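You operate a simulated robot arm through the tools that you are given. There is no shell and no other tool.

You are at the controls of a simulated robot arm. One attempt, no reset.

TASK
Probe the block with the orange top and put it in the lane that the screen names.
Fine: swing the arm clear again; adjust and range knobs and the other two blocks of its row stay.

Only the result counts: the job must be done as asked and must still hold three seconds after the hand-in. Knocking over, shifting, dropping, spilling or breaking anything else fails it.

THE ROBOT
A 7-joint arm with a two-finger parallel gripper, fixed in place. Base frame: the origin is on the floor under the middle of its stand, x ahead of it, y to its left, z up; the work surface is at about z = 0.86. Lengths are in m, angles in degrees, forces in N, time in s.
With the tool pointing down near the work surface it reaches from about 0.1 to 0.64 m from the base axis. Its first joint turns from -66.0 to 66.0 degrees. Payload 1.57 kg.
Tool frame: the origin (TCP) lies between the finger pads and is the grasp point; the fingertips stand 0.03 m ahead of it; z points along the fingers, y is the line along which they close. The gripper opens to 0.08 m. The fingers are 0.017 m wide and 0.012 m thick; the gripper's body (0.04 by 0.082 m) begins 0.08 m behind the TCP.
Orientation is that of the tool frame in the base frame, as a unit quaternion [x, y, z, w]. With the fingers straight down and closing along the base's y, the tool's x points along the base's -x, its y along +y and its z along -z.

THE INTERFACE
- The arm moves only by the tool play_rows. Its argument "steps" is a list that holds one entry, the list of rows, each a list of 6 numbers: the shift along the base's x, y, z in m, then the turn, a rotation vector about the base's x, y, z in degrees. In form: [[[x, y, z, ax, ay, az], ...]]. A call has 1 to 20 rows; each row shifts and turns the commanded pose from where the row before left it. "gripper" is the gripper command, from -1 (fully open) to 1 (shut), values between in proportion, set as the call begins (left out, the last holds). Each row takes 0.2 s and may step no farther than 0.05 m and 8.6 degrees from the row before; otherwise, or with a gripper value out of range, the whole call is refused. Where a pose cannot be reached the arm comes as near as it can. A force on the tool above 40 N (or 10 N above the force at the start of the call, whichever is more), or a blocked arm, ends the call early, and 0.2 s more pass. The fingers move at their own pace (about 0.072 m/s each) and stop on an object; they squeeze with about 35 N. The grip force told is the motor's: it shows also when the fingers shut on nothing. Time passes only in rows, and 0.2 s behind the last, so rows that do not move let the fingers close. The reply holds the time, the measured pose of the TCP, the force on the tool along the base axes, the opening and the grip force, in the units named above and with some noise, with the torque about the TCP (base axes, N m) and any sound that the robot's microphone picked up.
- Cameras (640 x 400 px; columns grow to the right, rows downward): "scene" is fixed at [0.0669, 0.4449, 1.4156]; the picture's right is [-0.62, -0.78, 0.00], its down [-0.49, 0.39, -0.78] and it looks along [0.61, -0.48, -0.63] (base axes); focal length 373 px, centre (320, 200). "wrist" rides on the gripper at [0.072, -0.007, -0.122] in the tool frame; the picture's right is [0.09, 1.00, 0.00], its down [-0.84, 0.08, -0.54] and it looks along [-0.54, 0.05, 0.84] (tool axes); focal length 238 px, centre (320, 200). There is no depth. A picture from a camera that has moved, and an enlarged one, comes with that camera's place and axes in the base frame and with its lens.
- camera(camera): a new picture of that camera. The clock stands still meanwhile.
- inspect(camera, box): a new picture of the part [left, top, right, bottom] of that camera's present view, enlarged. The clock stands still meanwhile.
- close_job(): hands the job in; it is judged then, once.

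Places have to be worked out from the pictures, the camera data and where the tool is seen. Open the gripper and draw the arm clear of the work before you hand the job in, unless the task says otherwise.

The tools are called after "Call:" as a command line: name --argument value ..., lists and objects as JSON in quotes. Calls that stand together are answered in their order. play_rows: Moves the arm, as the interface text tells. Its arguments: {"type":"object","properties":{"steps":{"type":"array"},"gripper":{"type":"number"}},"required":["steps"]} The other tools are called the same way: camera (camera) takes a picture; inspect (camera, box) takes an enlarged picture of a part of a camera's view; close_job () hands the job in.

At the start:

```text
clock: 0.0
tcp_pos: [0.393, 0.2363, 1.158]
tcp_rot: [0.0, 1.0, 0.001, 0.0]
wrist_force: [0.5, 0.7, 0.7]
wrist_torque: [0.02, -0.02, 0.0]
width: 0.0802
finger_force: 0.0
```

scene: 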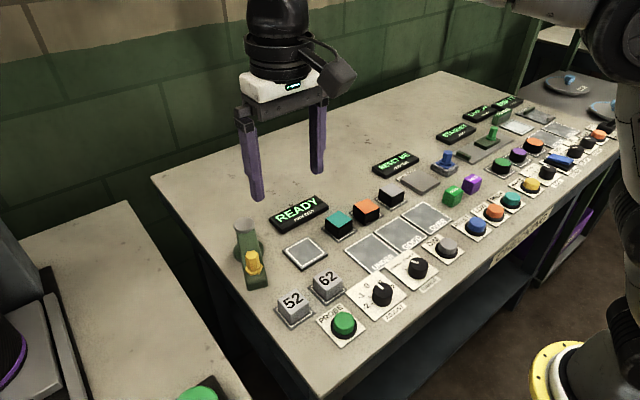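
wrist: 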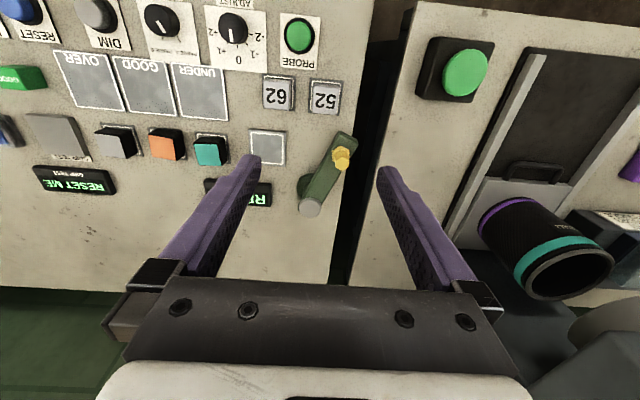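

I see a console with a READY screen, a row of three blocks (teal, orange, grey), a gauge pad, a probe button, and lanes UNDER/GOOD/OVER. I'll take enlarged views to read the labels and locate things.

Call:
inspect --camera "scene" --box '[220, 170, 460, 350]'

Call:
inspect --camera "wrist" --box '[0, 0, 360, 225]'

Call:
inspect --camera "scene" --box '[260, 180, 360, 250]'

```text
2.22 times, centred on (340, 260) of scene
camera zoom: at [0.0669, 0.4449, 1.4156], right [-0.62, -0.78, 0.0], down [-0.49, 0.39, -0.78], along [0.61, -0.48, -0.63], focal length 830 px, centre (276, 67)
```

zoom: 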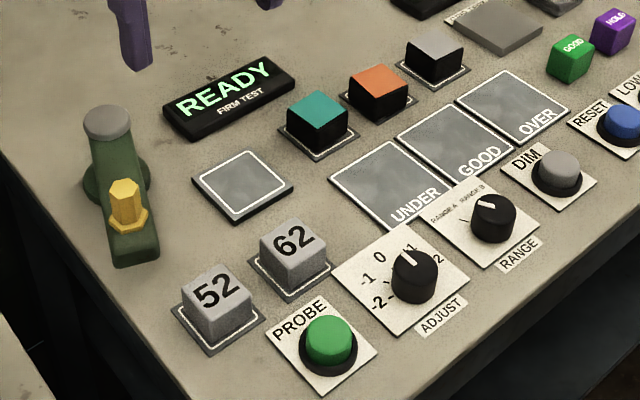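

```text
1.78 times, centred on (180, 112) of wrist
camera zoom: at [0.3198, 0.2311, 1.2812], right [-0.09, 1.0, 0.0], down [0.84, 0.08, 0.54], along [0.54, 0.05, -0.84], focal length 424 px, centre (569, 356)
```

zoom: 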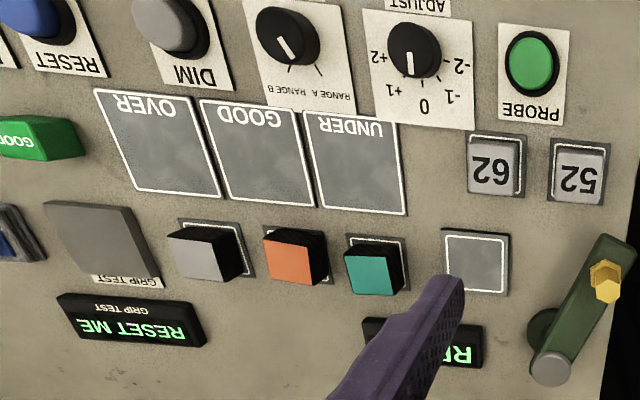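

```text
5.71 times, centred on (310, 215) of scene
camera zoom: at [0.0669, 0.4449, 1.4156], right [-0.62, -0.78, 0.0], down [-0.49, 0.39, -0.78], along [0.61, -0.48, -0.63], focal length 2134 px, centre (377, 114)
```

zoom: 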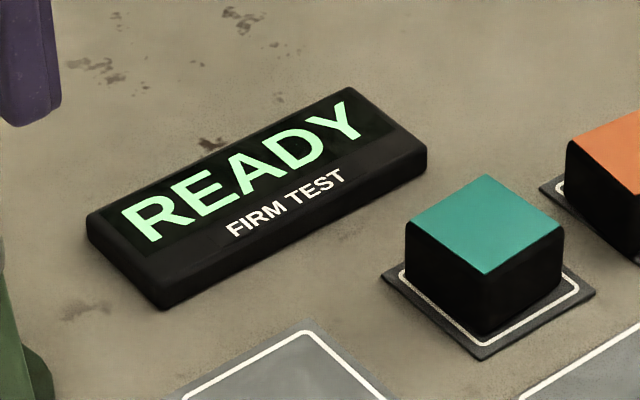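

The station is labelled "FIRM TEST", and a green swing-arm with a yellow tip stands beside the pad. I'll zoom into the swing-arm, the pad and the knobs to understand the mechanism.

Call:
inspect --camera "scene" --box '[215, 205, 335, 305]'

Call:
inspect --camera "wrist" --box '[230, 90, 390, 230]'

Call:
inspect --camera "scene" --box '[310, 200, 470, 320]'

```text
4.00 times, centred on (275, 255) of scene
camera zoom: at [0.0669, 0.4449, 1.4156], right [-0.62, -0.78, 0.0], down [-0.49, 0.39, -0.78], along [0.61, -0.48, -0.63], focal length 1494 px, centre (500, -20)
```

zoom: 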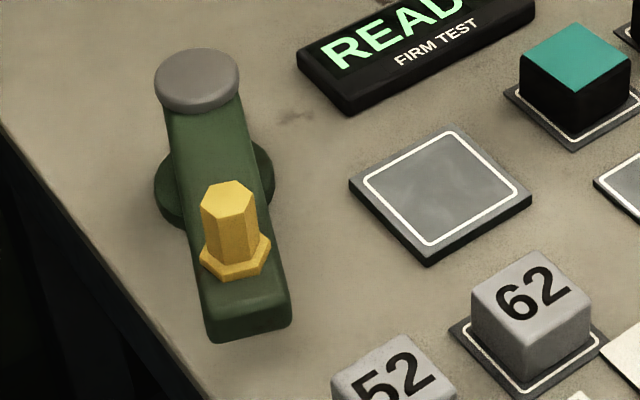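

```text
2.86 times, centred on (310, 160) of wrist
camera zoom: at [0.3198, 0.2311, 1.2812], right [-0.09, 1.0, 0.0], down [0.84, 0.08, 0.54], along [0.54, 0.05, -0.84], focal length 681 px, centre (349, 314)
```

zoom: 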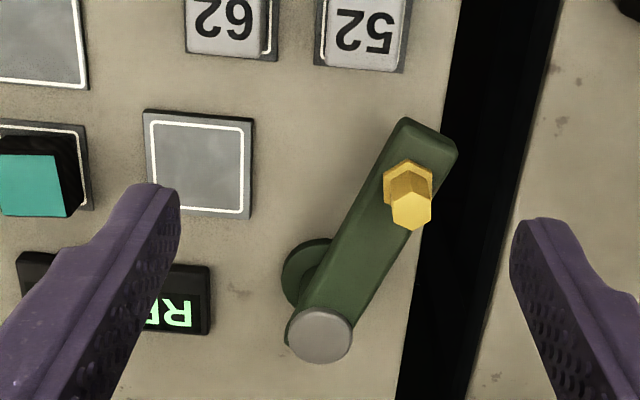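

```text
3.33 times, centred on (390, 260) of scene
camera zoom: at [0.0669, 0.4449, 1.4156], right [-0.62, -0.78, 0.0], down [-0.49, 0.39, -0.78], along [0.61, -0.48, -0.63], focal length 1245 px, centre (87, 0)
```

zoom: 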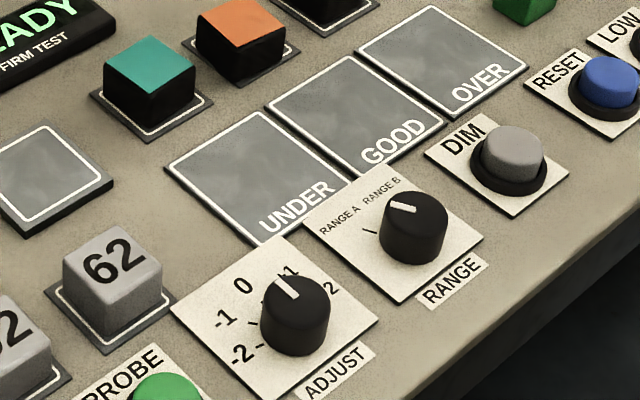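

My estimates are: orange block near (0.487, -0.02), pad near (0.484, 0.151), swing-arm pivot near (0.556, 0.237), and its yellow knob near (0.458, 0.275, top z 0.968). I'll move above the orange block for a closer wrist view.

Call:
play_rows --steps '[[[0.0134, -0.0366, -0.015, 0, 0, 0], [0.0134, -0.0366, -0.015, 0, 0, 0], [0.0134, -0.0366, -0.015, 0, 0, 0], [0.0134, -0.0366, -0.015, 0, 0, 0], [0.0134, -0.0366, -0.015, 0, 0, 0], [0.0134, -0.0366, -0.015, 0, 0, 0], [0.0134, -0.0366, -0.015, 0, 0, 0], [0, 0, 0, 0, 0, 0], [0, 0, 0, 0, 0, 0]]]' --gripper -1

Call:
camera --camera "wrist"

Call:
camera --camera "scene"

```text
clock: 2.0
tcp_pos: [0.4862, -0.0181, 1.0541]
tcp_rot: [-0.001, 1.0, 0.0, 0.001]
wrist_force: [-0.6, 0.5, -0.1]
wrist_torque: [0.03, 0.04, -0.02]
width: 0.0799
finger_force: 0.1
```

```text
taken
camera wrist: at [0.4132, -0.0236, 1.1781], right [-0.09, 1.0, 0.0], down [0.84, 0.08, 0.54], along [0.54, 0.05, -0.84], focal length 238 px, centre (320, 200)
```

wrist: 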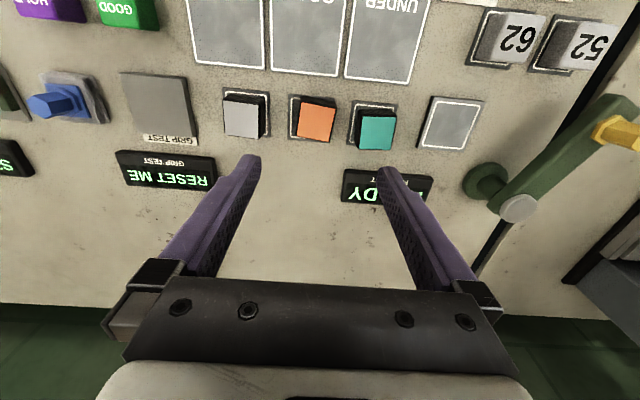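

```text
taken
```

scene: 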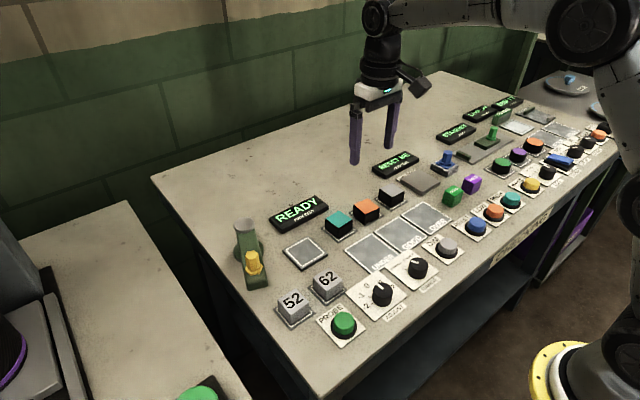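

The wrist view puts the orange block at about (0.484, -0.023), in line with my estimate. I'll zoom in to measure its size, its orientation, and the pad.

Call:
inspect --camera "wrist" --box '[200, 60, 420, 190]'

Call:
inspect --camera "wrist" --box '[380, 60, 640, 230]'

Call:
inspect --camera "scene" --box '[320, 170, 440, 240]'

```text
2.91 times, centred on (310, 125) of wrist
camera zoom: at [0.4132, -0.0236, 1.1781], right [-0.09, 1.0, 0.0], down [0.84, 0.08, 0.54], along [0.54, 0.05, -0.84], focal length 693 px, centre (349, 418)
```

zoom: 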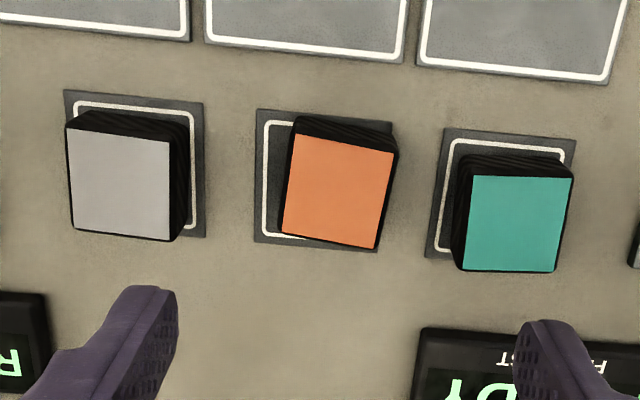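

```text
2.35 times, centred on (510, 145) of wrist
camera zoom: at [0.4132, -0.0236, 1.1781], right [-0.09, 1.0, 0.0], down [0.84, 0.08, 0.54], along [0.54, 0.05, -0.84], focal length 561 px, centre (-127, 329)
```

zoom: 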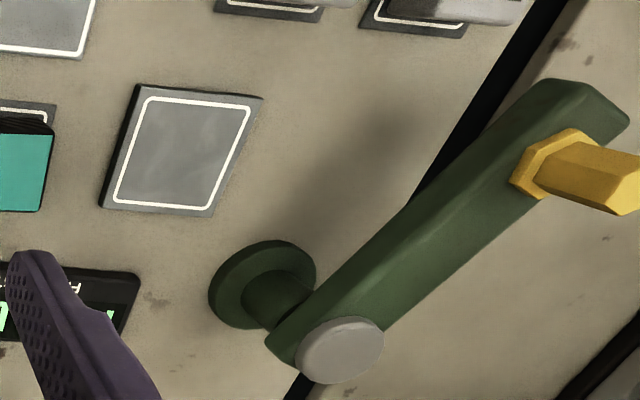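

```text
5.33 times, centred on (380, 205) of scene
camera zoom: at [0.0669, 0.4449, 1.4156], right [-0.62, -0.78, 0.0], down [-0.49, 0.39, -0.78], along [0.61, -0.48, -0.63], focal length 1991 px, centre (0, 173)
```

zoom: 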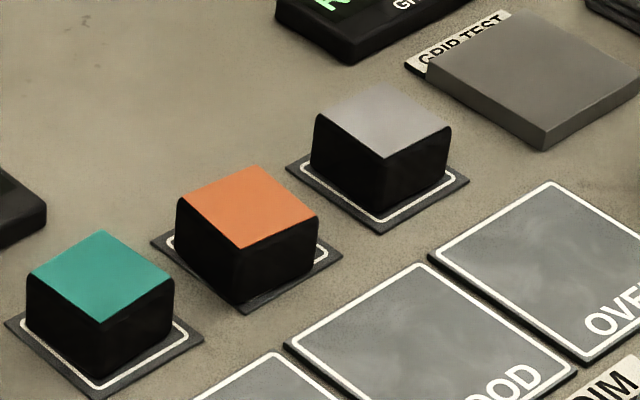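

The orange block is about 0.04 m square, centred near (0.489, -0.021), turned about -5.5° about z, with its top near z 0.896. The pad centre is near (0.485, 0.153). I'll narrow the opening, turn to match the block, and come down partway to check.

Call:
play_rows --steps '[[[0.001, -0.001, -0.02, 0, 0, -2.5], [0.001, -0.0005, -0.025, 0, 0, -3], [0.0, 0, -0.025, 0, 0, 0], [0, 0, -0.02, 0, 0, 0], [0, 0, 0, 0, 0, 0], [0, 0, 0, 0, 0, 0]]]' --gripper -0.5

Call:
camera --camera "wrist"

Call:
inspect --camera "scene" --box '[300, 130, 440, 240]'

```text
clock: 3.4
tcp_pos: [0.4887, -0.0201, 0.9627]
tcp_rot: [0.048, 0.999, -0.001, 0.0]
wrist_force: [0.2, -0.1, -0.2]
wrist_torque: [-0.02, 0.0, 0.0]
width: 0.0601
finger_force: 0.1
```

```text
taken
camera wrist: at [0.4163, -0.0189, 1.0861], right [0.0, 1.0, 0.0], down [0.84, 0.0, 0.54], along [0.54, 0.0, -0.84], focal length 238 px, centre (320, 200)
```

wrist: 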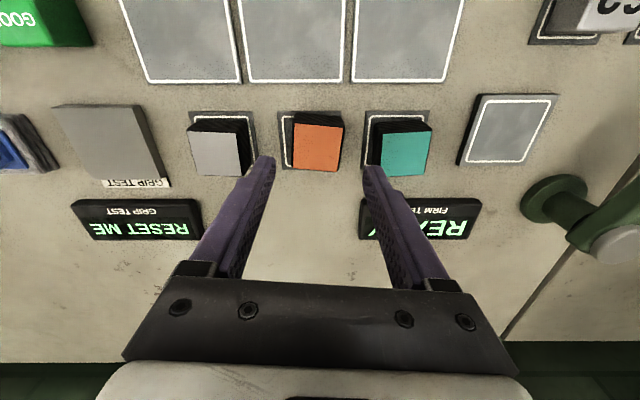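

```text
3.64 times, centred on (370, 185) of scene
camera zoom: at [0.0669, 0.4449, 1.4156], right [-0.62, -0.78, 0.0], down [-0.49, 0.39, -0.78], along [0.61, -0.48, -0.63], focal length 1358 px, centre (138, 254)
```

zoom: 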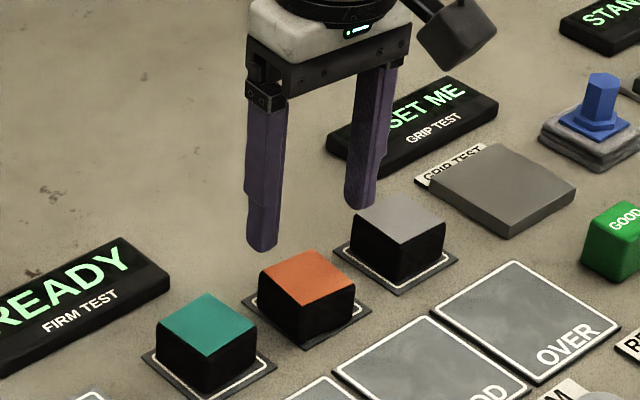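

The tool is at z 0.963, and the camera now looks square to the base axes. I'll zoom in to check how the fingers line up with the block.

Call:
inspect --camera "wrist" --box '[220, 80, 460, 230]'

```text
2.67 times, centred on (340, 155) of wrist
camera zoom: at [0.4163, -0.0189, 1.0861], right [0.0, 1.0, 0.0], down [0.84, 0.0, 0.54], along [0.54, 0.0, -0.84], focal length 636 px, centre (267, 320)
```

zoom: 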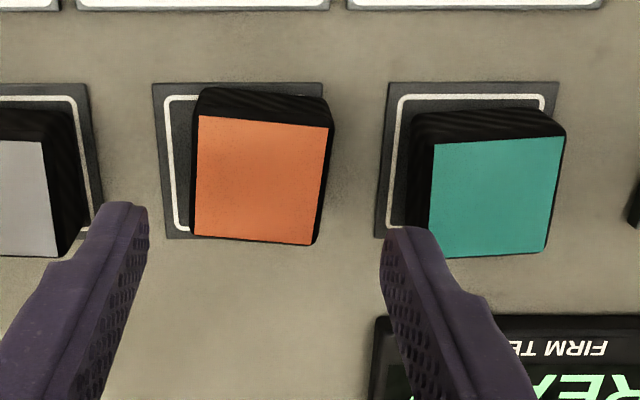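

The block is centred about 2.5 mm to the -y side of the tool axis, and its yaw matches the gripper. I'll shift -y, descend to z ≈ 0.900 and close.

Call:
play_rows --steps '[[[0, -0.0025, -0.015, 0, 0, 0], [0, 0, -0.02, 0, 0, 0], [0, 0, -0.015, 0, 0, 0], [0, 0, -0.011, 0, 0, 0], [0, 0, 0, 0, 0, 0]]]' --gripper -0.5

Call:
inspect --camera "wrist" --box '[220, 80, 460, 230]'

Call:
inspect --camera "scene" --box '[320, 150, 440, 240]'

```text
clock: 4.6
tcp_pos: [0.4882, -0.0223, 0.9003]
tcp_rot: [0.048, 0.999, 0.0, 0.0]
wrist_force: [-0.9, 0.3, 0.3]
wrist_torque: [0.04, 0.03, 0.0]
width: 0.06
finger_force: 0.0
```

```text
2.67 times, centred on (340, 155) of wrist
camera zoom: at [0.4154, -0.0222, 1.0238], right [0.0, 1.0, 0.0], down [0.84, 0.0, 0.54], along [0.54, 0.0, -0.84], focal length 636 px, centre (267, 320)
```

zoom: 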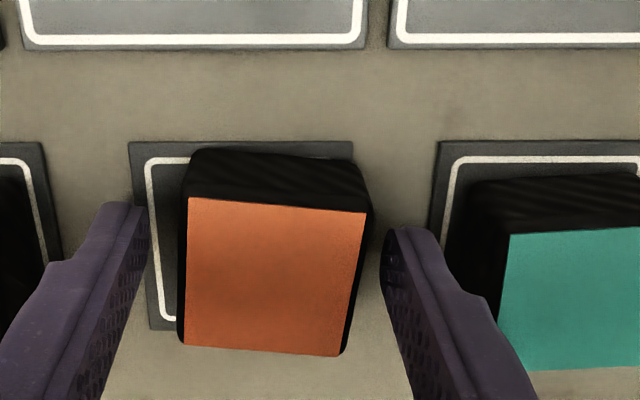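

```text
4.44 times, centred on (380, 195) of scene
camera zoom: at [0.0669, 0.4449, 1.4156], right [-0.62, -0.78, 0.0], down [-0.49, 0.39, -0.78], along [0.61, -0.48, -0.63], focal length 1659 px, centre (53, 222)
```

zoom: 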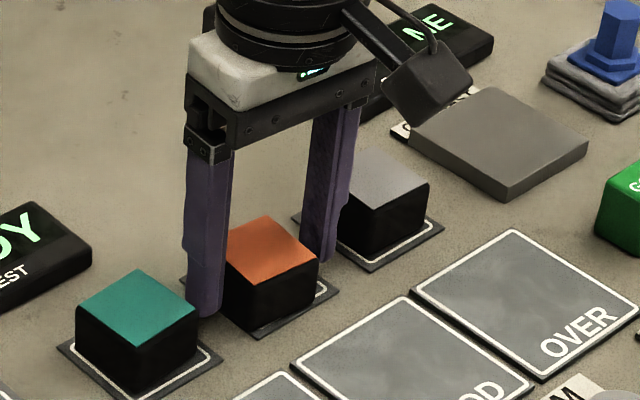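

The fingers straddle the orange block with clearance on both sides. I'll close and lift slightly.

Call:
play_rows --steps '[[[0, 0, 0, 0, 0, 0], [0, 0, 0, 0, 0, 0], [0, 0, 0, 0, 0, 0], [0, 0, 0, 0, 0, 0]]]' --gripper 1

```text
clock: 5.6
tcp_pos: [0.4882, -0.0232, 0.9006]
tcp_rot: [0.048, 0.999, 0.0, 0.0]
wrist_force: [-0.1, -0.9, 0.9]
wrist_torque: [-0.01, 0.0, 0.0]
width: 0.0431
finger_force: 34.2
```

The block is gripped (width 0.043 m, 34 N). I'll lift it 0.08 m and carry it over the teal block to above the pad, turning it back square.

Call:
play_rows --steps '[[[0, 0, 0.02, 0, 0, 0], [0, 0, 0.03, 0, 0, 0], [0, 0, 0.03, 0, 0, 0], [0, 0.03, 0, 0, 0, 1.5], [0, 0.035, 0, 0, 0, 2], [0, 0.035, 0, 0, 0, 2], [-0.001, 0.035, 0, 0, 0, 0], [-0.001, 0.03, 0, 0, 0, 0], [-0.001, 0.01, 0, 0, 0, 0], [0, 0, 0, 0, 0, 0], [0, 0, 0, 0, 0, 0]]]'

Call:
camera --camera "wrist"

Call:
camera --camera "scene"

```text
clock: 8.0
tcp_pos: [0.4857, 0.1509, 0.9795]
tcp_rot: [0.0, 1.0, 0.0, -0.001]
wrist_force: [0.8, -0.1, -1.4]
wrist_torque: [-0.03, 0.01, -0.02]
width: 0.0433
finger_force: 34.8
```

```text
taken
camera wrist: at [0.4139, 0.1452, 1.1039], right [-0.09, 1.0, 0.0], down [0.84, 0.08, 0.54], along [0.54, 0.05, -0.84], focal length 238 px, centre (320, 200)
```

wrist: 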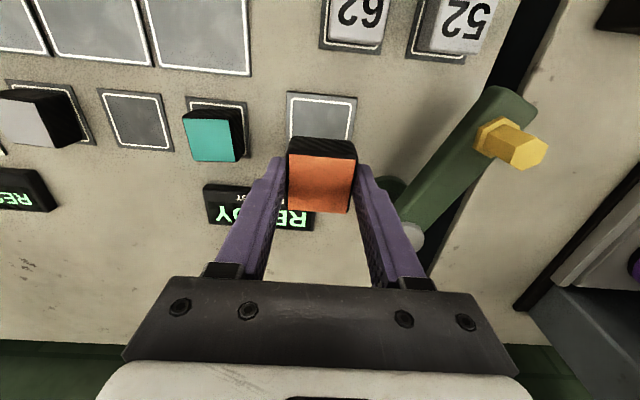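

```text
taken
```

scene: 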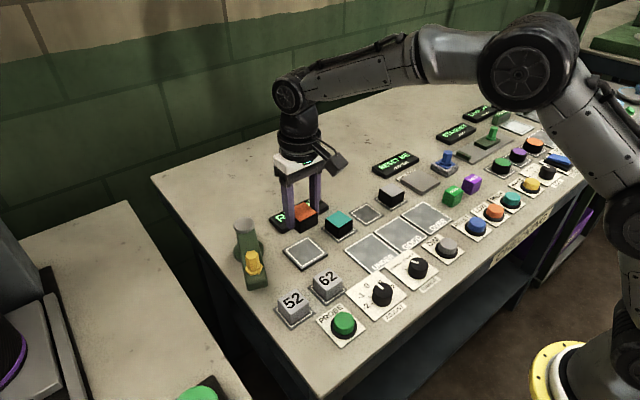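

The block is held above the pad. I'll zoom in the wrist view to refine the pad centre before placing.

Call:
inspect --camera "wrist" --box '[240, 70, 420, 220]'

Call:
inspect --camera "scene" --box '[260, 190, 360, 280]'

```text
2.67 times, centred on (330, 145) of wrist
camera zoom: at [0.4139, 0.1452, 1.1039], right [-0.09, 1.0, 0.0], down [0.84, 0.08, 0.54], along [0.54, 0.05, -0.84], focal length 636 px, centre (293, 347)
```

zoom: 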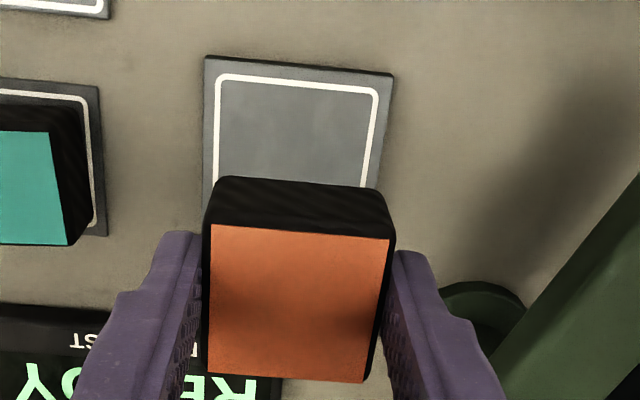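

```text
4.44 times, centred on (310, 235) of scene
camera zoom: at [0.0669, 0.4449, 1.4156], right [-0.62, -0.78, 0.0], down [-0.49, 0.39, -0.78], along [0.61, -0.48, -0.63], focal length 1659 px, centre (364, 44)
```

zoom: 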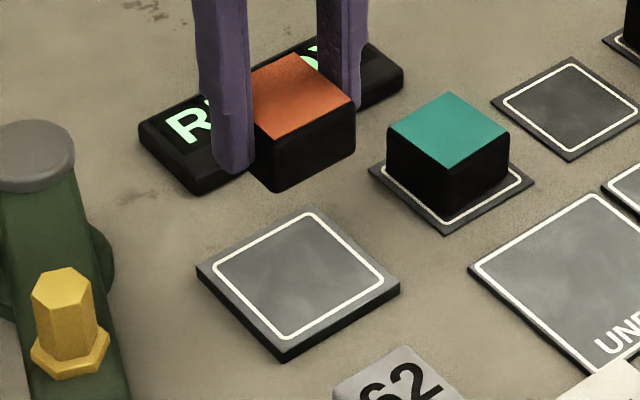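

The pad is centred near (0.485, 0.151) and square to the base, so the held block is already aligned. The pad is a bit thicker than the block's old plate. I'll lower to just above the pad, then feel for contact.

Call:
play_rows --steps '[[[0, 0, -0.025, 0, 0, 0], [-0.0005, -0.0005, -0.025, 0, 0, 0], [0, 0, -0.015, 0, 0, 0], [0, 0, -0.004, 0, 0, 0], [0, 0, 0, 0, 0, 0]]]'

Call:
inspect --camera "scene" --box '[260, 190, 360, 280]'

```text
clock: 9.2
tcp_pos: [0.4842, 0.1496, 0.9135]
tcp_rot: [0.001, 1.0, 0.0, 0.0]
wrist_force: [0.1, 0.0, 0.2]
wrist_torque: [-0.04, 0.01, 0.01]
width: 0.0431
finger_force: 35.4
```

```text
4.44 times, centred on (310, 235) of scene
camera zoom: at [0.0669, 0.4449, 1.4156], right [-0.62, -0.78, 0.0], down [-0.49, 0.39, -0.78], along [0.61, -0.48, -0.63], focal length 1659 px, centre (364, 44)
```

zoom: 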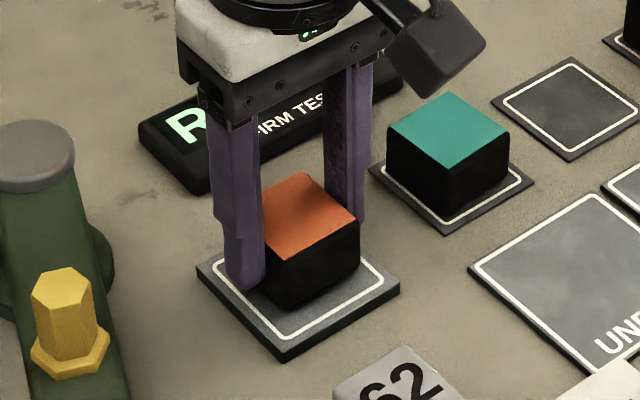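

The block hovers just above the pad. I'll lower it in small steps and watch the vertical force.

Call:
play_rows --steps '[[[0, 0, -0.002, 0, 0, 0], [0, 0, -0.002, 0, 0, 0], [0, 0, 0, 0, 0, 0]]]'

Call:
play_rows --steps '[[[0, 0, -0.001, 0, 0, 0], [0, 0, -0.001, 0, 0, 0], [0, 0, 0, 0, 0, 0]]]'

```text
clock: 10.0
tcp_pos: [0.484, 0.1517, 0.9073]
tcp_rot: [0.0, 1.0, 0.0, 0.0]
wrist_force: [-0.9, -0.3, -1.5]
wrist_torque: [-0.01, -0.02, 0.0]
width: 0.0428
finger_force: 34.5
```

```text
clock: 10.8
tcp_pos: [0.485, 0.1509, 0.9063]
tcp_rot: [0.0, 1.0, 0.0, 0.0]
wrist_force: [-1.7, -0.9, 3.3]
wrist_torque: [-0.05, 0.06, 0.02]
width: 0.0434
finger_force: 34.9
```

A vertical force of about 3 N appeared, so the block is touching the pad. I'll check it in the picture before releasing.

Call:
inspect --camera "scene" --box '[260, 190, 360, 280]'

Call:
play_rows --steps '[[[0, 0, -0.001, 0, 0, 0], [0, 0, 0, 0, 0, 0]]]'

```text
4.44 times, centred on (310, 235) of scene
camera zoom: at [0.0668, 0.4449, 1.4156], right [-0.62, -0.78, 0.0], down [-0.49, 0.39, -0.78], along [0.61, -0.48, -0.63], focal length 1659 px, centre (364, 44)
```

zoom: 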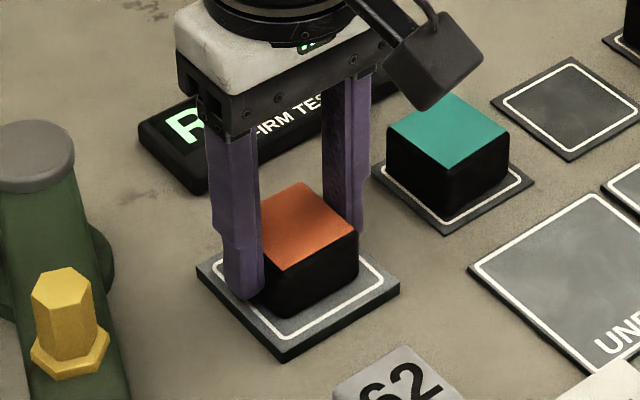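

```text
clock: 11.4
tcp_pos: [0.4844, 0.1503, 0.9054]
tcp_rot: [0.0, 1.0, 0.0, 0.001]
wrist_force: [-3.3, -2.8, 8.0]
wrist_torque: [-0.09, 0.18, -0.01]
width: 0.043
finger_force: 34.8
```

The vertical force is now 8 N, so the block is firmly on the pad. I'll open to 0.06 m, back straight up, and look.

Call:
play_rows --steps '[[[0, 0, 0.001, 0, 0, 0], [0, 0, 0, 0, 0, 0], [0, 0, 0, 0, 0, 0], [0, 0, 0.02, 0, 0, 0], [0, 0, 0.04, 0, 0, 0], [0, 0, 0.04, 0, 0, 0], [0, 0, 0.04, 0, 0, 0], [0, 0, 0, 0, 0, 0]]]' --gripper -0.5

Call:
camera --camera "wrist"

Call:
inspect --camera "scene" --box '[220, 190, 380, 300]'

```text
clock: 13.2
tcp_pos: [0.4874, 0.1521, 1.0482]
tcp_rot: [0.0, 1.0, 0.001, 0.0]
wrist_force: [1.4, 0.1, 0.0]
wrist_torque: [0.0, -0.01, 0.02]
width: 0.0599
finger_force: 0.0
```

```text
taken
camera wrist: at [0.4138, 0.1458, 1.1713], right [-0.09, 1.0, 0.0], down [0.84, 0.08, 0.54], along [0.54, 0.05, -0.84], focal length 238 px, centre (320, 200)
```

wrist: 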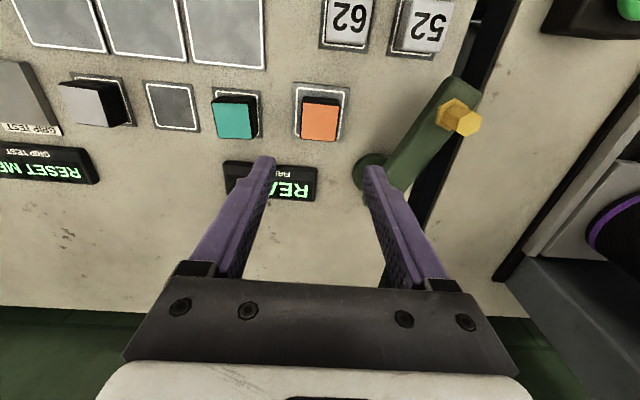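

```text
3.64 times, centred on (300, 245) of scene
camera zoom: at [0.0669, 0.4449, 1.4156], right [-0.62, -0.78, 0.0], down [-0.49, 0.39, -0.78], along [0.61, -0.48, -0.63], focal length 1358 px, centre (393, 36)
```

zoom: 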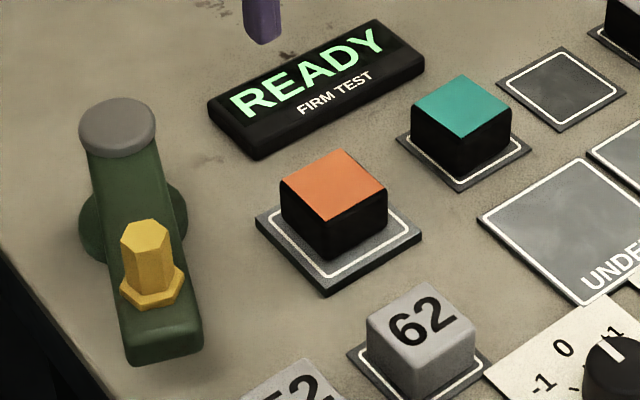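

The block now sits on the pad. I'll zoom in the wrist view to check centring and look at the swing-arm height.

Call:
inspect --camera "wrist" --box '[260, 60, 400, 160]'

Call:
inspect --camera "wrist" --box '[340, 60, 500, 210]'

```text
4.00 times, centred on (330, 110) of wrist
camera zoom: at [0.4138, 0.1458, 1.1713], right [-0.09, 1.0, 0.0], down [0.84, 0.08, 0.54], along [0.54, 0.05, -0.84], focal length 953 px, centre (280, 560)
```

zoom: 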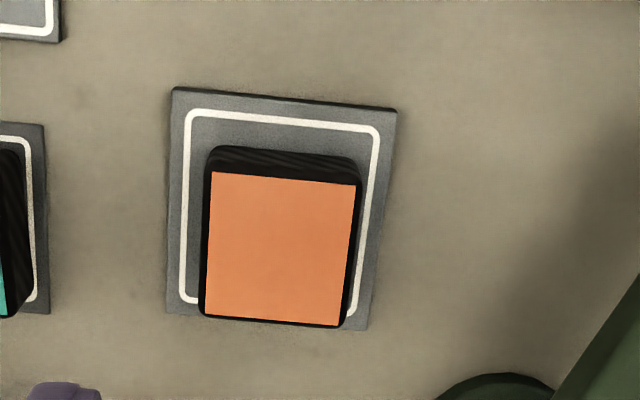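

```text
2.67 times, centred on (420, 135) of wrist
camera zoom: at [0.4138, 0.1458, 1.1713], right [-0.09, 1.0, 0.0], down [0.84, 0.08, 0.54], along [0.54, 0.05, -0.84], focal length 636 px, centre (53, 373)
```

zoom: 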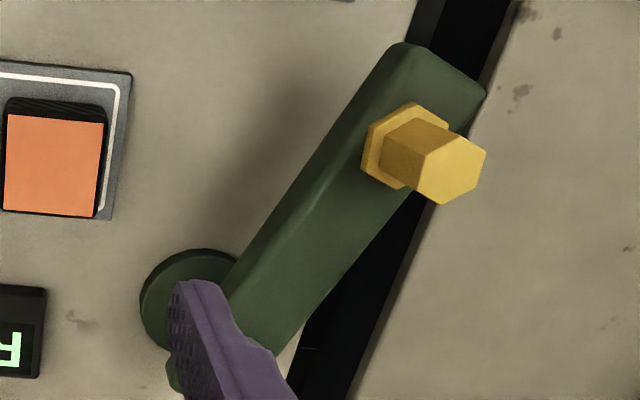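

The block is on the pad, about 3 mm off centre in +x, which should be fine. The swing-arm's top is near z 0.939 and its yellow hex knob is at about (0.457, 0.276) with its top near 0.968. Next I'll go above the knob with the fingers set across the arc (yaw -20°) and look.

Call:
play_rows --steps '[[[-0.0075, 0.031, -0.0045, 0, 0, -5], [-0.0075, 0.031, -0.0045, 0, 0, -5], [-0.0075, 0.031, -0.0045, 0, 0, -5], [-0.0075, 0.031, -0.0045, 0, 0, -5], [0, 0, 0, 0, 0, 0], [0, 0, 0, 0, 0, 0]]]' --gripper -0.5

Call:
camera --camera "wrist"

Call:
camera --camera "scene"

```text
clock: 14.6
tcp_pos: [0.4535, 0.2769, 1.0272]
tcp_rot: [0.173, 0.985, 0.0, 0.0]
wrist_force: [-0.2, 0.6, 0.8]
wrist_torque: [-0.02, -0.01, -0.04]
width: 0.0598
finger_force: 0.0
```

```text
taken
camera wrist: at [0.3832, 0.2956, 1.1512], right [0.25, 0.97, 0.0], down [0.81, -0.21, 0.54], along [0.52, -0.14, -0.84], focal length 238 px, centre (320, 200)
```

wrist: 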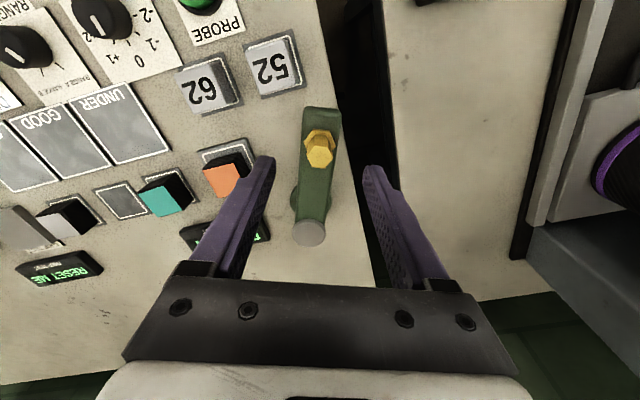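

```text
taken
```

scene: 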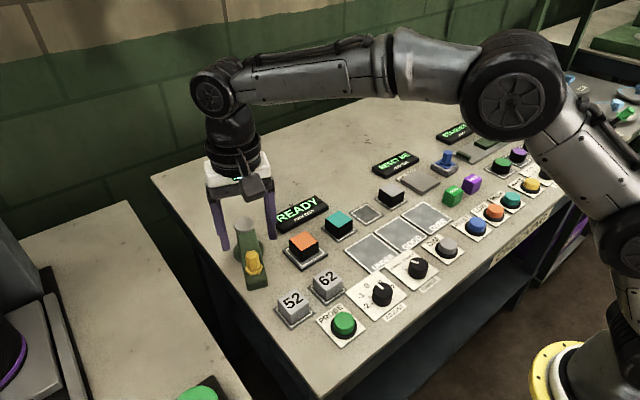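

The gripper is near the knob with the arm running almost vertically in the wrist image. I'll zoom in to centre on the knob and refine the pivot.

Call:
inspect --camera "wrist" --box '[240, 90, 400, 260]'

Call:
inspect --camera "scene" --box '[190, 150, 330, 300]'

```text
2.35 times, centred on (320, 175) of wrist
camera zoom: at [0.3832, 0.2956, 1.1512], right [0.25, 0.97, 0.0], down [0.81, -0.21, 0.54], along [0.52, -0.14, -0.84], focal length 561 px, centre (320, 259)
```

zoom: 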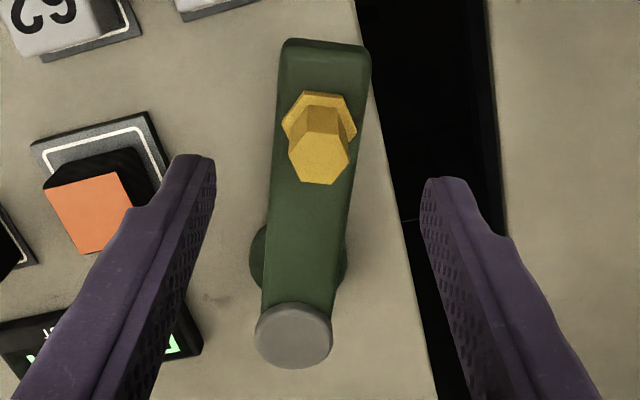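

```text
2.67 times, centred on (260, 225) of scene
camera zoom: at [0.0669, 0.4449, 1.4156], right [-0.62, -0.78, 0.0], down [-0.49, 0.39, -0.78], along [0.61, -0.48, -0.63], focal length 996 px, centre (480, 133)
```

zoom: 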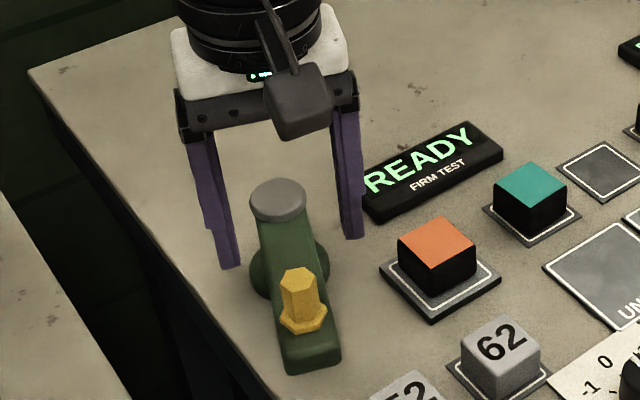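

The knob is laterally centred between the fingers and about 4.5 mm farther along +x than the tool axis. I'll shift by that, come down so the fingertips stop just above the arm's top, then narrow the gap to straddle the knob loosely.

Call:
play_rows --steps '[[[0.0042, -0.001, -0.015, 0, 0, 0], [0, 0, -0.015, 0, 0, 0], [0, 0, -0.012, 0, 0, 0], [0, 0, 0, 0, 0, 0]]]' --gripper -0.5

Call:
inspect --camera "wrist" --box '[240, 90, 400, 260]'

Call:
inspect --camera "scene" --box '[190, 150, 330, 300]'

```text
clock: 15.6
tcp_pos: [0.4593, 0.2748, 0.9846]
tcp_rot: [0.174, 0.985, 0.0, 0.0]
wrist_force: [0.0, 0.5, -0.8]
wrist_torque: [0.03, -0.01, 0.01]
width: 0.0598
finger_force: 0.1
```

```text
2.35 times, centred on (320, 175) of wrist
camera zoom: at [0.3882, 0.2942, 1.1094], right [0.25, 0.97, 0.0], down [0.81, -0.21, 0.54], along [0.52, -0.14, -0.84], focal length 561 px, centre (320, 259)
```

zoom: 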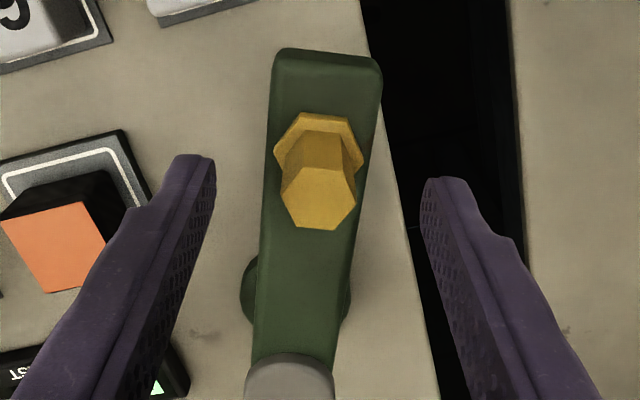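

```text
2.67 times, centred on (260, 225) of scene
camera zoom: at [0.0669, 0.4449, 1.4156], right [-0.62, -0.78, 0.0], down [-0.49, 0.39, -0.78], along [0.61, -0.48, -0.63], focal length 996 px, centre (480, 133)
```

zoom: 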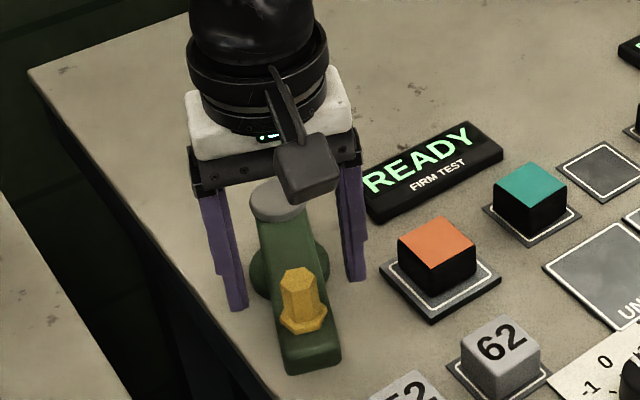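

The knob is centred under the tool. I'll lower another 6 mm and narrow the fingers to about 0.032 m around the hex.

Call:
play_rows --steps '[[[0, 0, -0.003, 0, 0, 0], [0, 0, -0.003, 0, 0, 0], [0, 0, 0, 0, 0, 0]]]' --gripper 0.2

Call:
inspect --camera "wrist" --box '[240, 90, 400, 260]'

Call:
inspect --camera "scene" --box '[210, 190, 310, 300]'

```text
clock: 16.4
tcp_pos: [0.4588, 0.2747, 0.9799]
tcp_rot: [0.174, 0.985, 0.0, 0.0]
wrist_force: [-0.5, 0.5, -0.1]
wrist_torque: [-0.04, 0.01, -0.04]
width: 0.0322
finger_force: 0.0
```

```text
2.35 times, centred on (320, 175) of wrist
camera zoom: at [0.388, 0.2939, 1.1033], right [0.25, 0.97, 0.0], down [0.81, -0.21, 0.54], along [0.52, -0.14, -0.84], focal length 561 px, centre (320, 259)
```

zoom: 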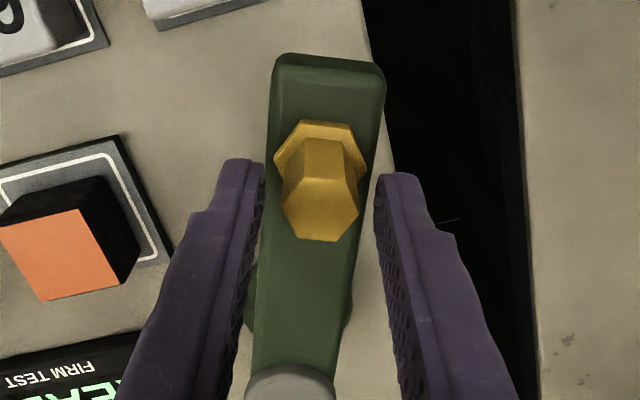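

```text
3.64 times, centred on (260, 245) of scene
camera zoom: at [0.0669, 0.4449, 1.4156], right [-0.62, -0.78, 0.0], down [-0.49, 0.39, -0.78], along [0.61, -0.48, -0.63], focal length 1358 px, centre (538, 36)
```

zoom: 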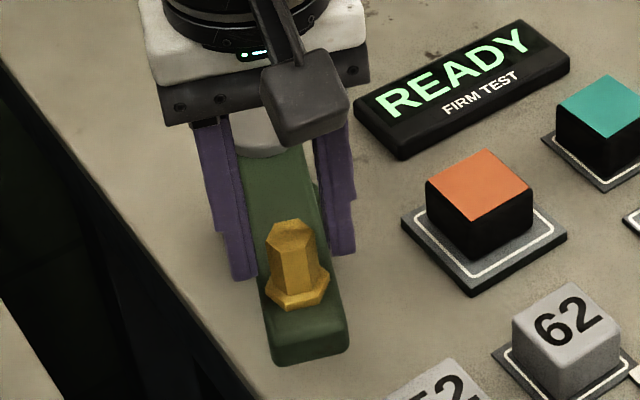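

The fingers straddle the hex with no contact force. I'll narrow to about 0.026 m and try the first 15° of the arc around the pivot at (0.555, 0.237), turning the tool with it.

Call:
play_rows --steps '[[[0, 0, 0, 0, 0, 0], [-0.003, -0.0086, 0, 0, 0, 5], [-0.0022, -0.0089, 0, 0, 0, 5], [-0.0014, -0.009, 0, 0, 0, 5], [0, 0, 0, 0, 0, 0]]]' --gripper 0.35

Call:
inspect --camera "wrist" --box '[240, 90, 400, 260]'

Call:
camera --camera "scene"

```text
clock: 17.6
tcp_pos: [0.4518, 0.2475, 0.9798]
tcp_rot: [0.042, 0.999, 0.0, 0.0]
wrist_force: [1.0, 1.3, 0.5]
wrist_torque: [0.04, -0.02, -0.01]
width: 0.0264
finger_force: 0.4
```

```text
2.35 times, centred on (320, 175) of wrist
camera zoom: at [0.3789, 0.2476, 1.1035], right [-0.01, 1.0, 0.0], down [0.84, 0.01, 0.54], along [0.54, 0.0, -0.84], focal length 561 px, centre (320, 259)
```

zoom: 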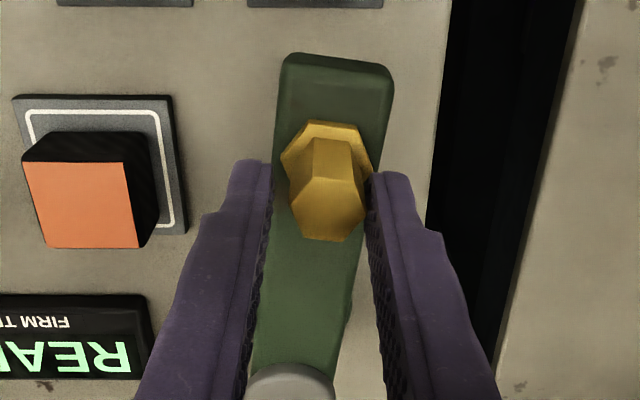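

```text
taken
```

scene: 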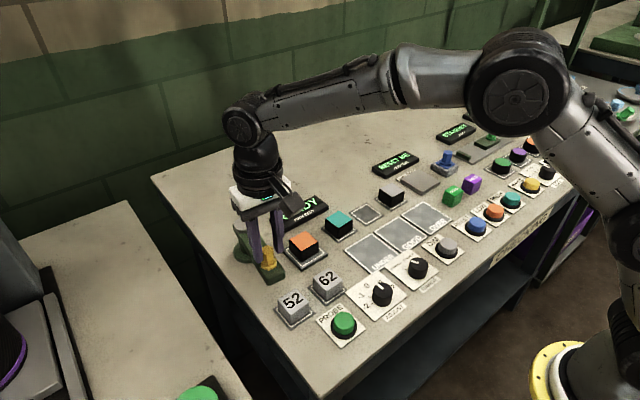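

The arm swings freely with the fingers at low force. I'll continue along the arc toward the block.

Call:
play_rows --steps '[[[-0.0007, -0.0091, 0, 0, 0, 5], [0.0002, -0.0091, 0, 0, 0, 5], [0.0009, -0.009, 0, 0, 0, 5], [0.0018, -0.009, 0, 0, 0, 5], [0.0025, -0.0088, 0, 0, 0, 5], [0.0033, -0.0085, 0, 0, 0, 5], [0.004, -0.0082, 0, 0, 0, 5], [0.0047, -0.0078, 0, 0, 0, 5], [0.0053, -0.0074, 0, 0, 0, 5], [0, 0, 0, 0, 0, 0]]]' --gripper 0.35

Call:
camera --camera "wrist"

Call:
camera --camera "scene"

```text
clock: 19.8
tcp_pos: [0.4747, 0.1695, 0.9787]
tcp_rot: [-0.343, 0.939, 0.001, 0.0]
wrist_force: [-0.6, 0.4, -0.1]
wrist_torque: [0.04, 0.0, 0.01]
width: 0.0263
finger_force: 0.2
```

```text
taken
camera wrist: at [0.4228, 0.1194, 1.1036], right [-0.71, 0.7, 0.0], down [0.59, 0.6, 0.54], along [0.38, 0.39, -0.84], focal length 238 px, centre (320, 200)
```

wrist: 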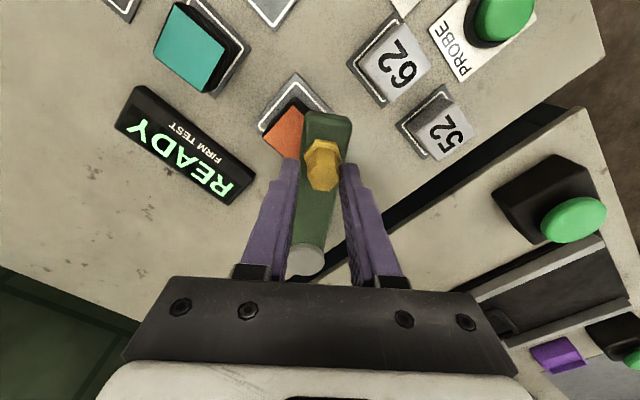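

```text
taken
```

scene: 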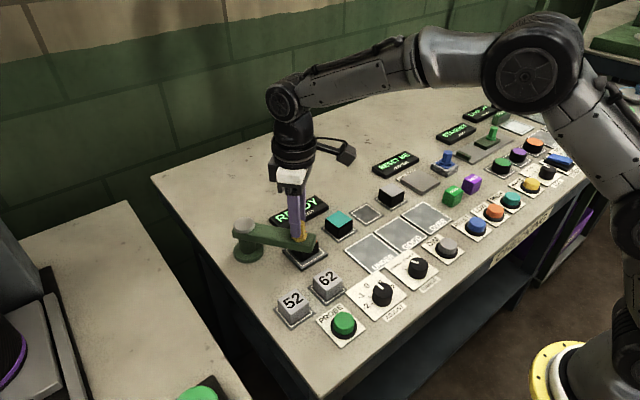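

The arm is now nearly over the block. I'll continue another 10° and check where the knob sits.

Call:
play_rows --steps '[[[0.006, -0.0068, 0, 0, 0, 5], [0.0066, -0.0064, 0, 0, 0, 5], [0, 0, 0, 0, 0, 0]]]' --gripper 0.35

Call:
camera --camera "wrist"

Call:
inspect --camera "scene" --box '[220, 170, 360, 290]'

```text
clock: 20.6
tcp_pos: [0.4879, 0.1575, 0.9804]
tcp_rot: [-0.423, 0.906, -0.001, 0.0]
wrist_force: [0.4, -1.0, -0.4]
wrist_torque: [-0.02, -0.01, -0.02]
width: 0.0261
finger_force: 1.0
```

```text
taken
camera wrist: at [0.4458, 0.0991, 1.1039], right [-0.82, 0.57, 0.0], down [0.48, 0.69, 0.54], along [0.31, 0.45, -0.84], focal length 238 px, centre (320, 200)
```

wrist: 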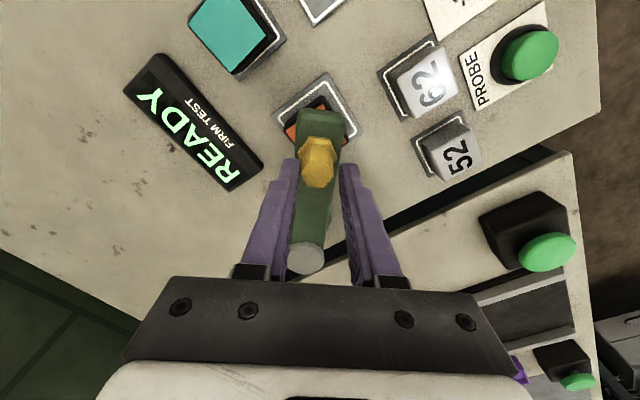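

```text
3.33 times, centred on (290, 230) of scene
camera zoom: at [0.0669, 0.4449, 1.4156], right [-0.62, -0.78, 0.0], down [-0.49, 0.39, -0.78], along [0.61, -0.48, -0.63], focal length 1245 px, centre (420, 100)
```

zoom: 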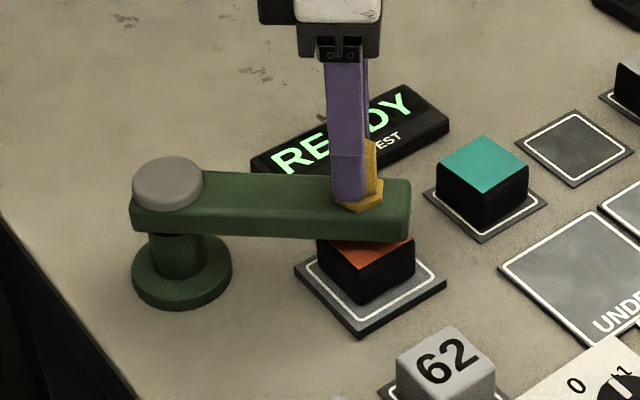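

The knob now stands roughly over the block. I'll zoom in to judge the remaining angle against the pad centre.

Call:
inspect --camera "wrist" --box '[240, 60, 400, 280]'

Call:
inspect --camera "scene" --box '[270, 200, 350, 280]'

```text
1.82 times, centred on (320, 170) of wrist
camera zoom: at [0.4458, 0.0991, 1.1039], right [-0.82, 0.57, 0.0], down [0.48, 0.69, 0.54], along [0.31, 0.45, -0.84], focal length 433 px, centre (320, 254)
```

zoom: 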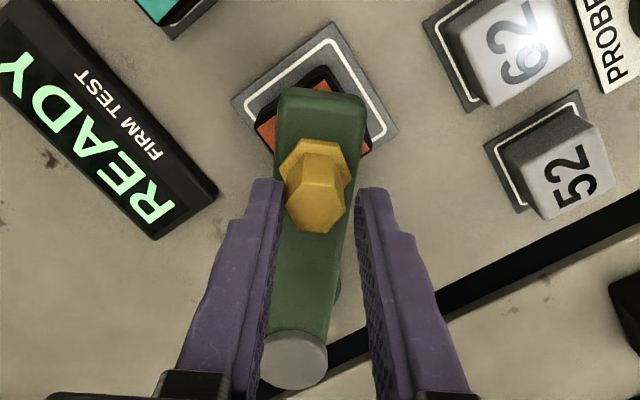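

```text
5.00 times, centred on (310, 240) of scene
camera zoom: at [0.0669, 0.4449, 1.4156], right [-0.62, -0.78, 0.0], down [-0.49, 0.39, -0.78], along [0.61, -0.48, -0.63], focal length 1867 px, centre (370, 0)
```

zoom: 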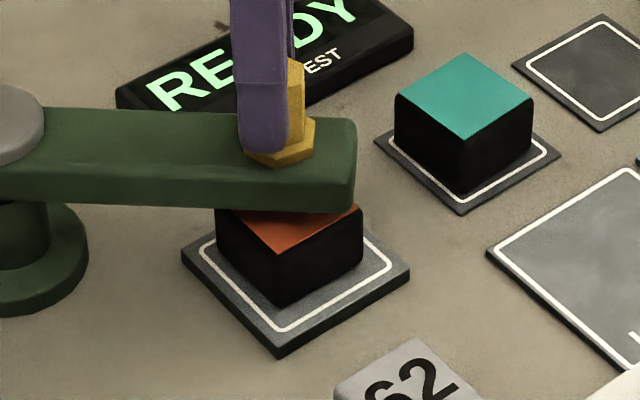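

The knob is at about (0.485, 0.154) and the pad centre at (0.485, 0.151), so roughly 1.5° remain. I'll nudge that last bit, then open and lift clear.

Call:
play_rows --steps '[[[0.0014, -0.0012, 0, 0, 0, 1], [0.0014, -0.0012, 0, 0, 0, 1], [0, 0, 0, 0, 0, 0]]]' --gripper 0.35

Call:
inspect --camera "wrist" --box '[240, 60, 400, 280]'

```text
clock: 21.4
tcp_pos: [0.4898, 0.1544, 0.98]
tcp_rot: [-0.439, 0.898, 0.0, 0.0]
wrist_force: [-0.4, 0.5, 0.0]
wrist_torque: [0.02, -0.02, 0.04]
width: 0.0262
finger_force: 0.0
```

```text
1.82 times, centred on (320, 170) of wrist
camera zoom: at [0.4497, 0.0952, 1.1043], right [-0.84, 0.54, 0.0], down [0.45, 0.71, 0.54], along [0.29, 0.46, -0.84], focal length 433 px, centre (320, 254)
```

zoom: 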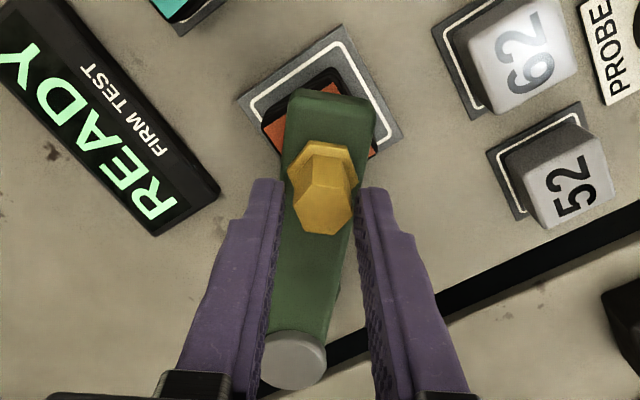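

The knob is within about 2 mm of the pad centre. One last 1° nudge, then I'll open the fingers and rise clear.

Call:
play_rows --steps '[[[0.0014, -0.0012, 0, 0, 0, 1], [0, 0, 0, 0, 0, 0]]]' --gripper 0.35

Call:
play_rows --steps '[[[-0.0014, 0.0012, 0, 0, 0, 0], [0, 0, 0, 0, 0, 0], [0, 0, 0.02, 0, 0, 0], [0, 0, 0.04, 0, 0, 0], [0, 0, 0.04, 0, 0, 0], [0, 0, 0, 0, 0, 0]]]' --gripper -0.3

Call:
camera --camera "wrist"

Call:
camera --camera "scene"

```text
clock: 22.0
tcp_pos: [0.4912, 0.1549, 0.9805]
tcp_rot: [-0.445, 0.895, 0.0, 0.0]
wrist_force: [-0.5, 0.4, -0.2]
wrist_torque: [0.02, 0.0, 0.02]
width: 0.0265
finger_force: 0.0
```

```text
clock: 23.4
tcp_pos: [0.49, 0.1552, 1.0817]
tcp_rot: [-0.446, 0.895, 0.0, 0.0]
wrist_force: [-0.1, -0.4, 0.2]
wrist_torque: [-0.04, -0.02, 0.01]
width: 0.0521
finger_force: 0.1
```

```text
taken
camera wrist: at [0.4508, 0.0943, 1.2048], right [-0.85, 0.53, 0.0], down [0.44, 0.72, 0.54], along [0.28, 0.46, -0.84], focal length 238 px, centre (320, 200)
```

wrist: 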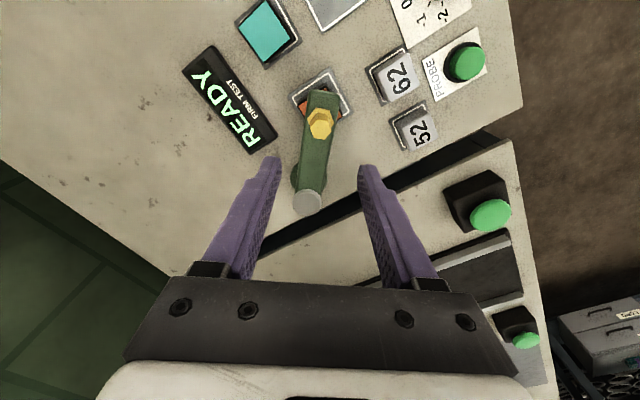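

```text
taken
```

scene: 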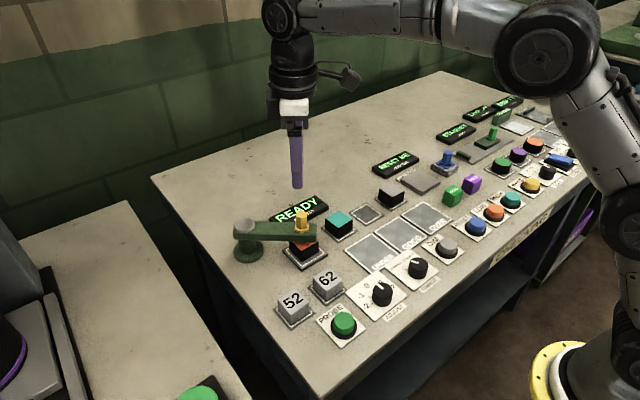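

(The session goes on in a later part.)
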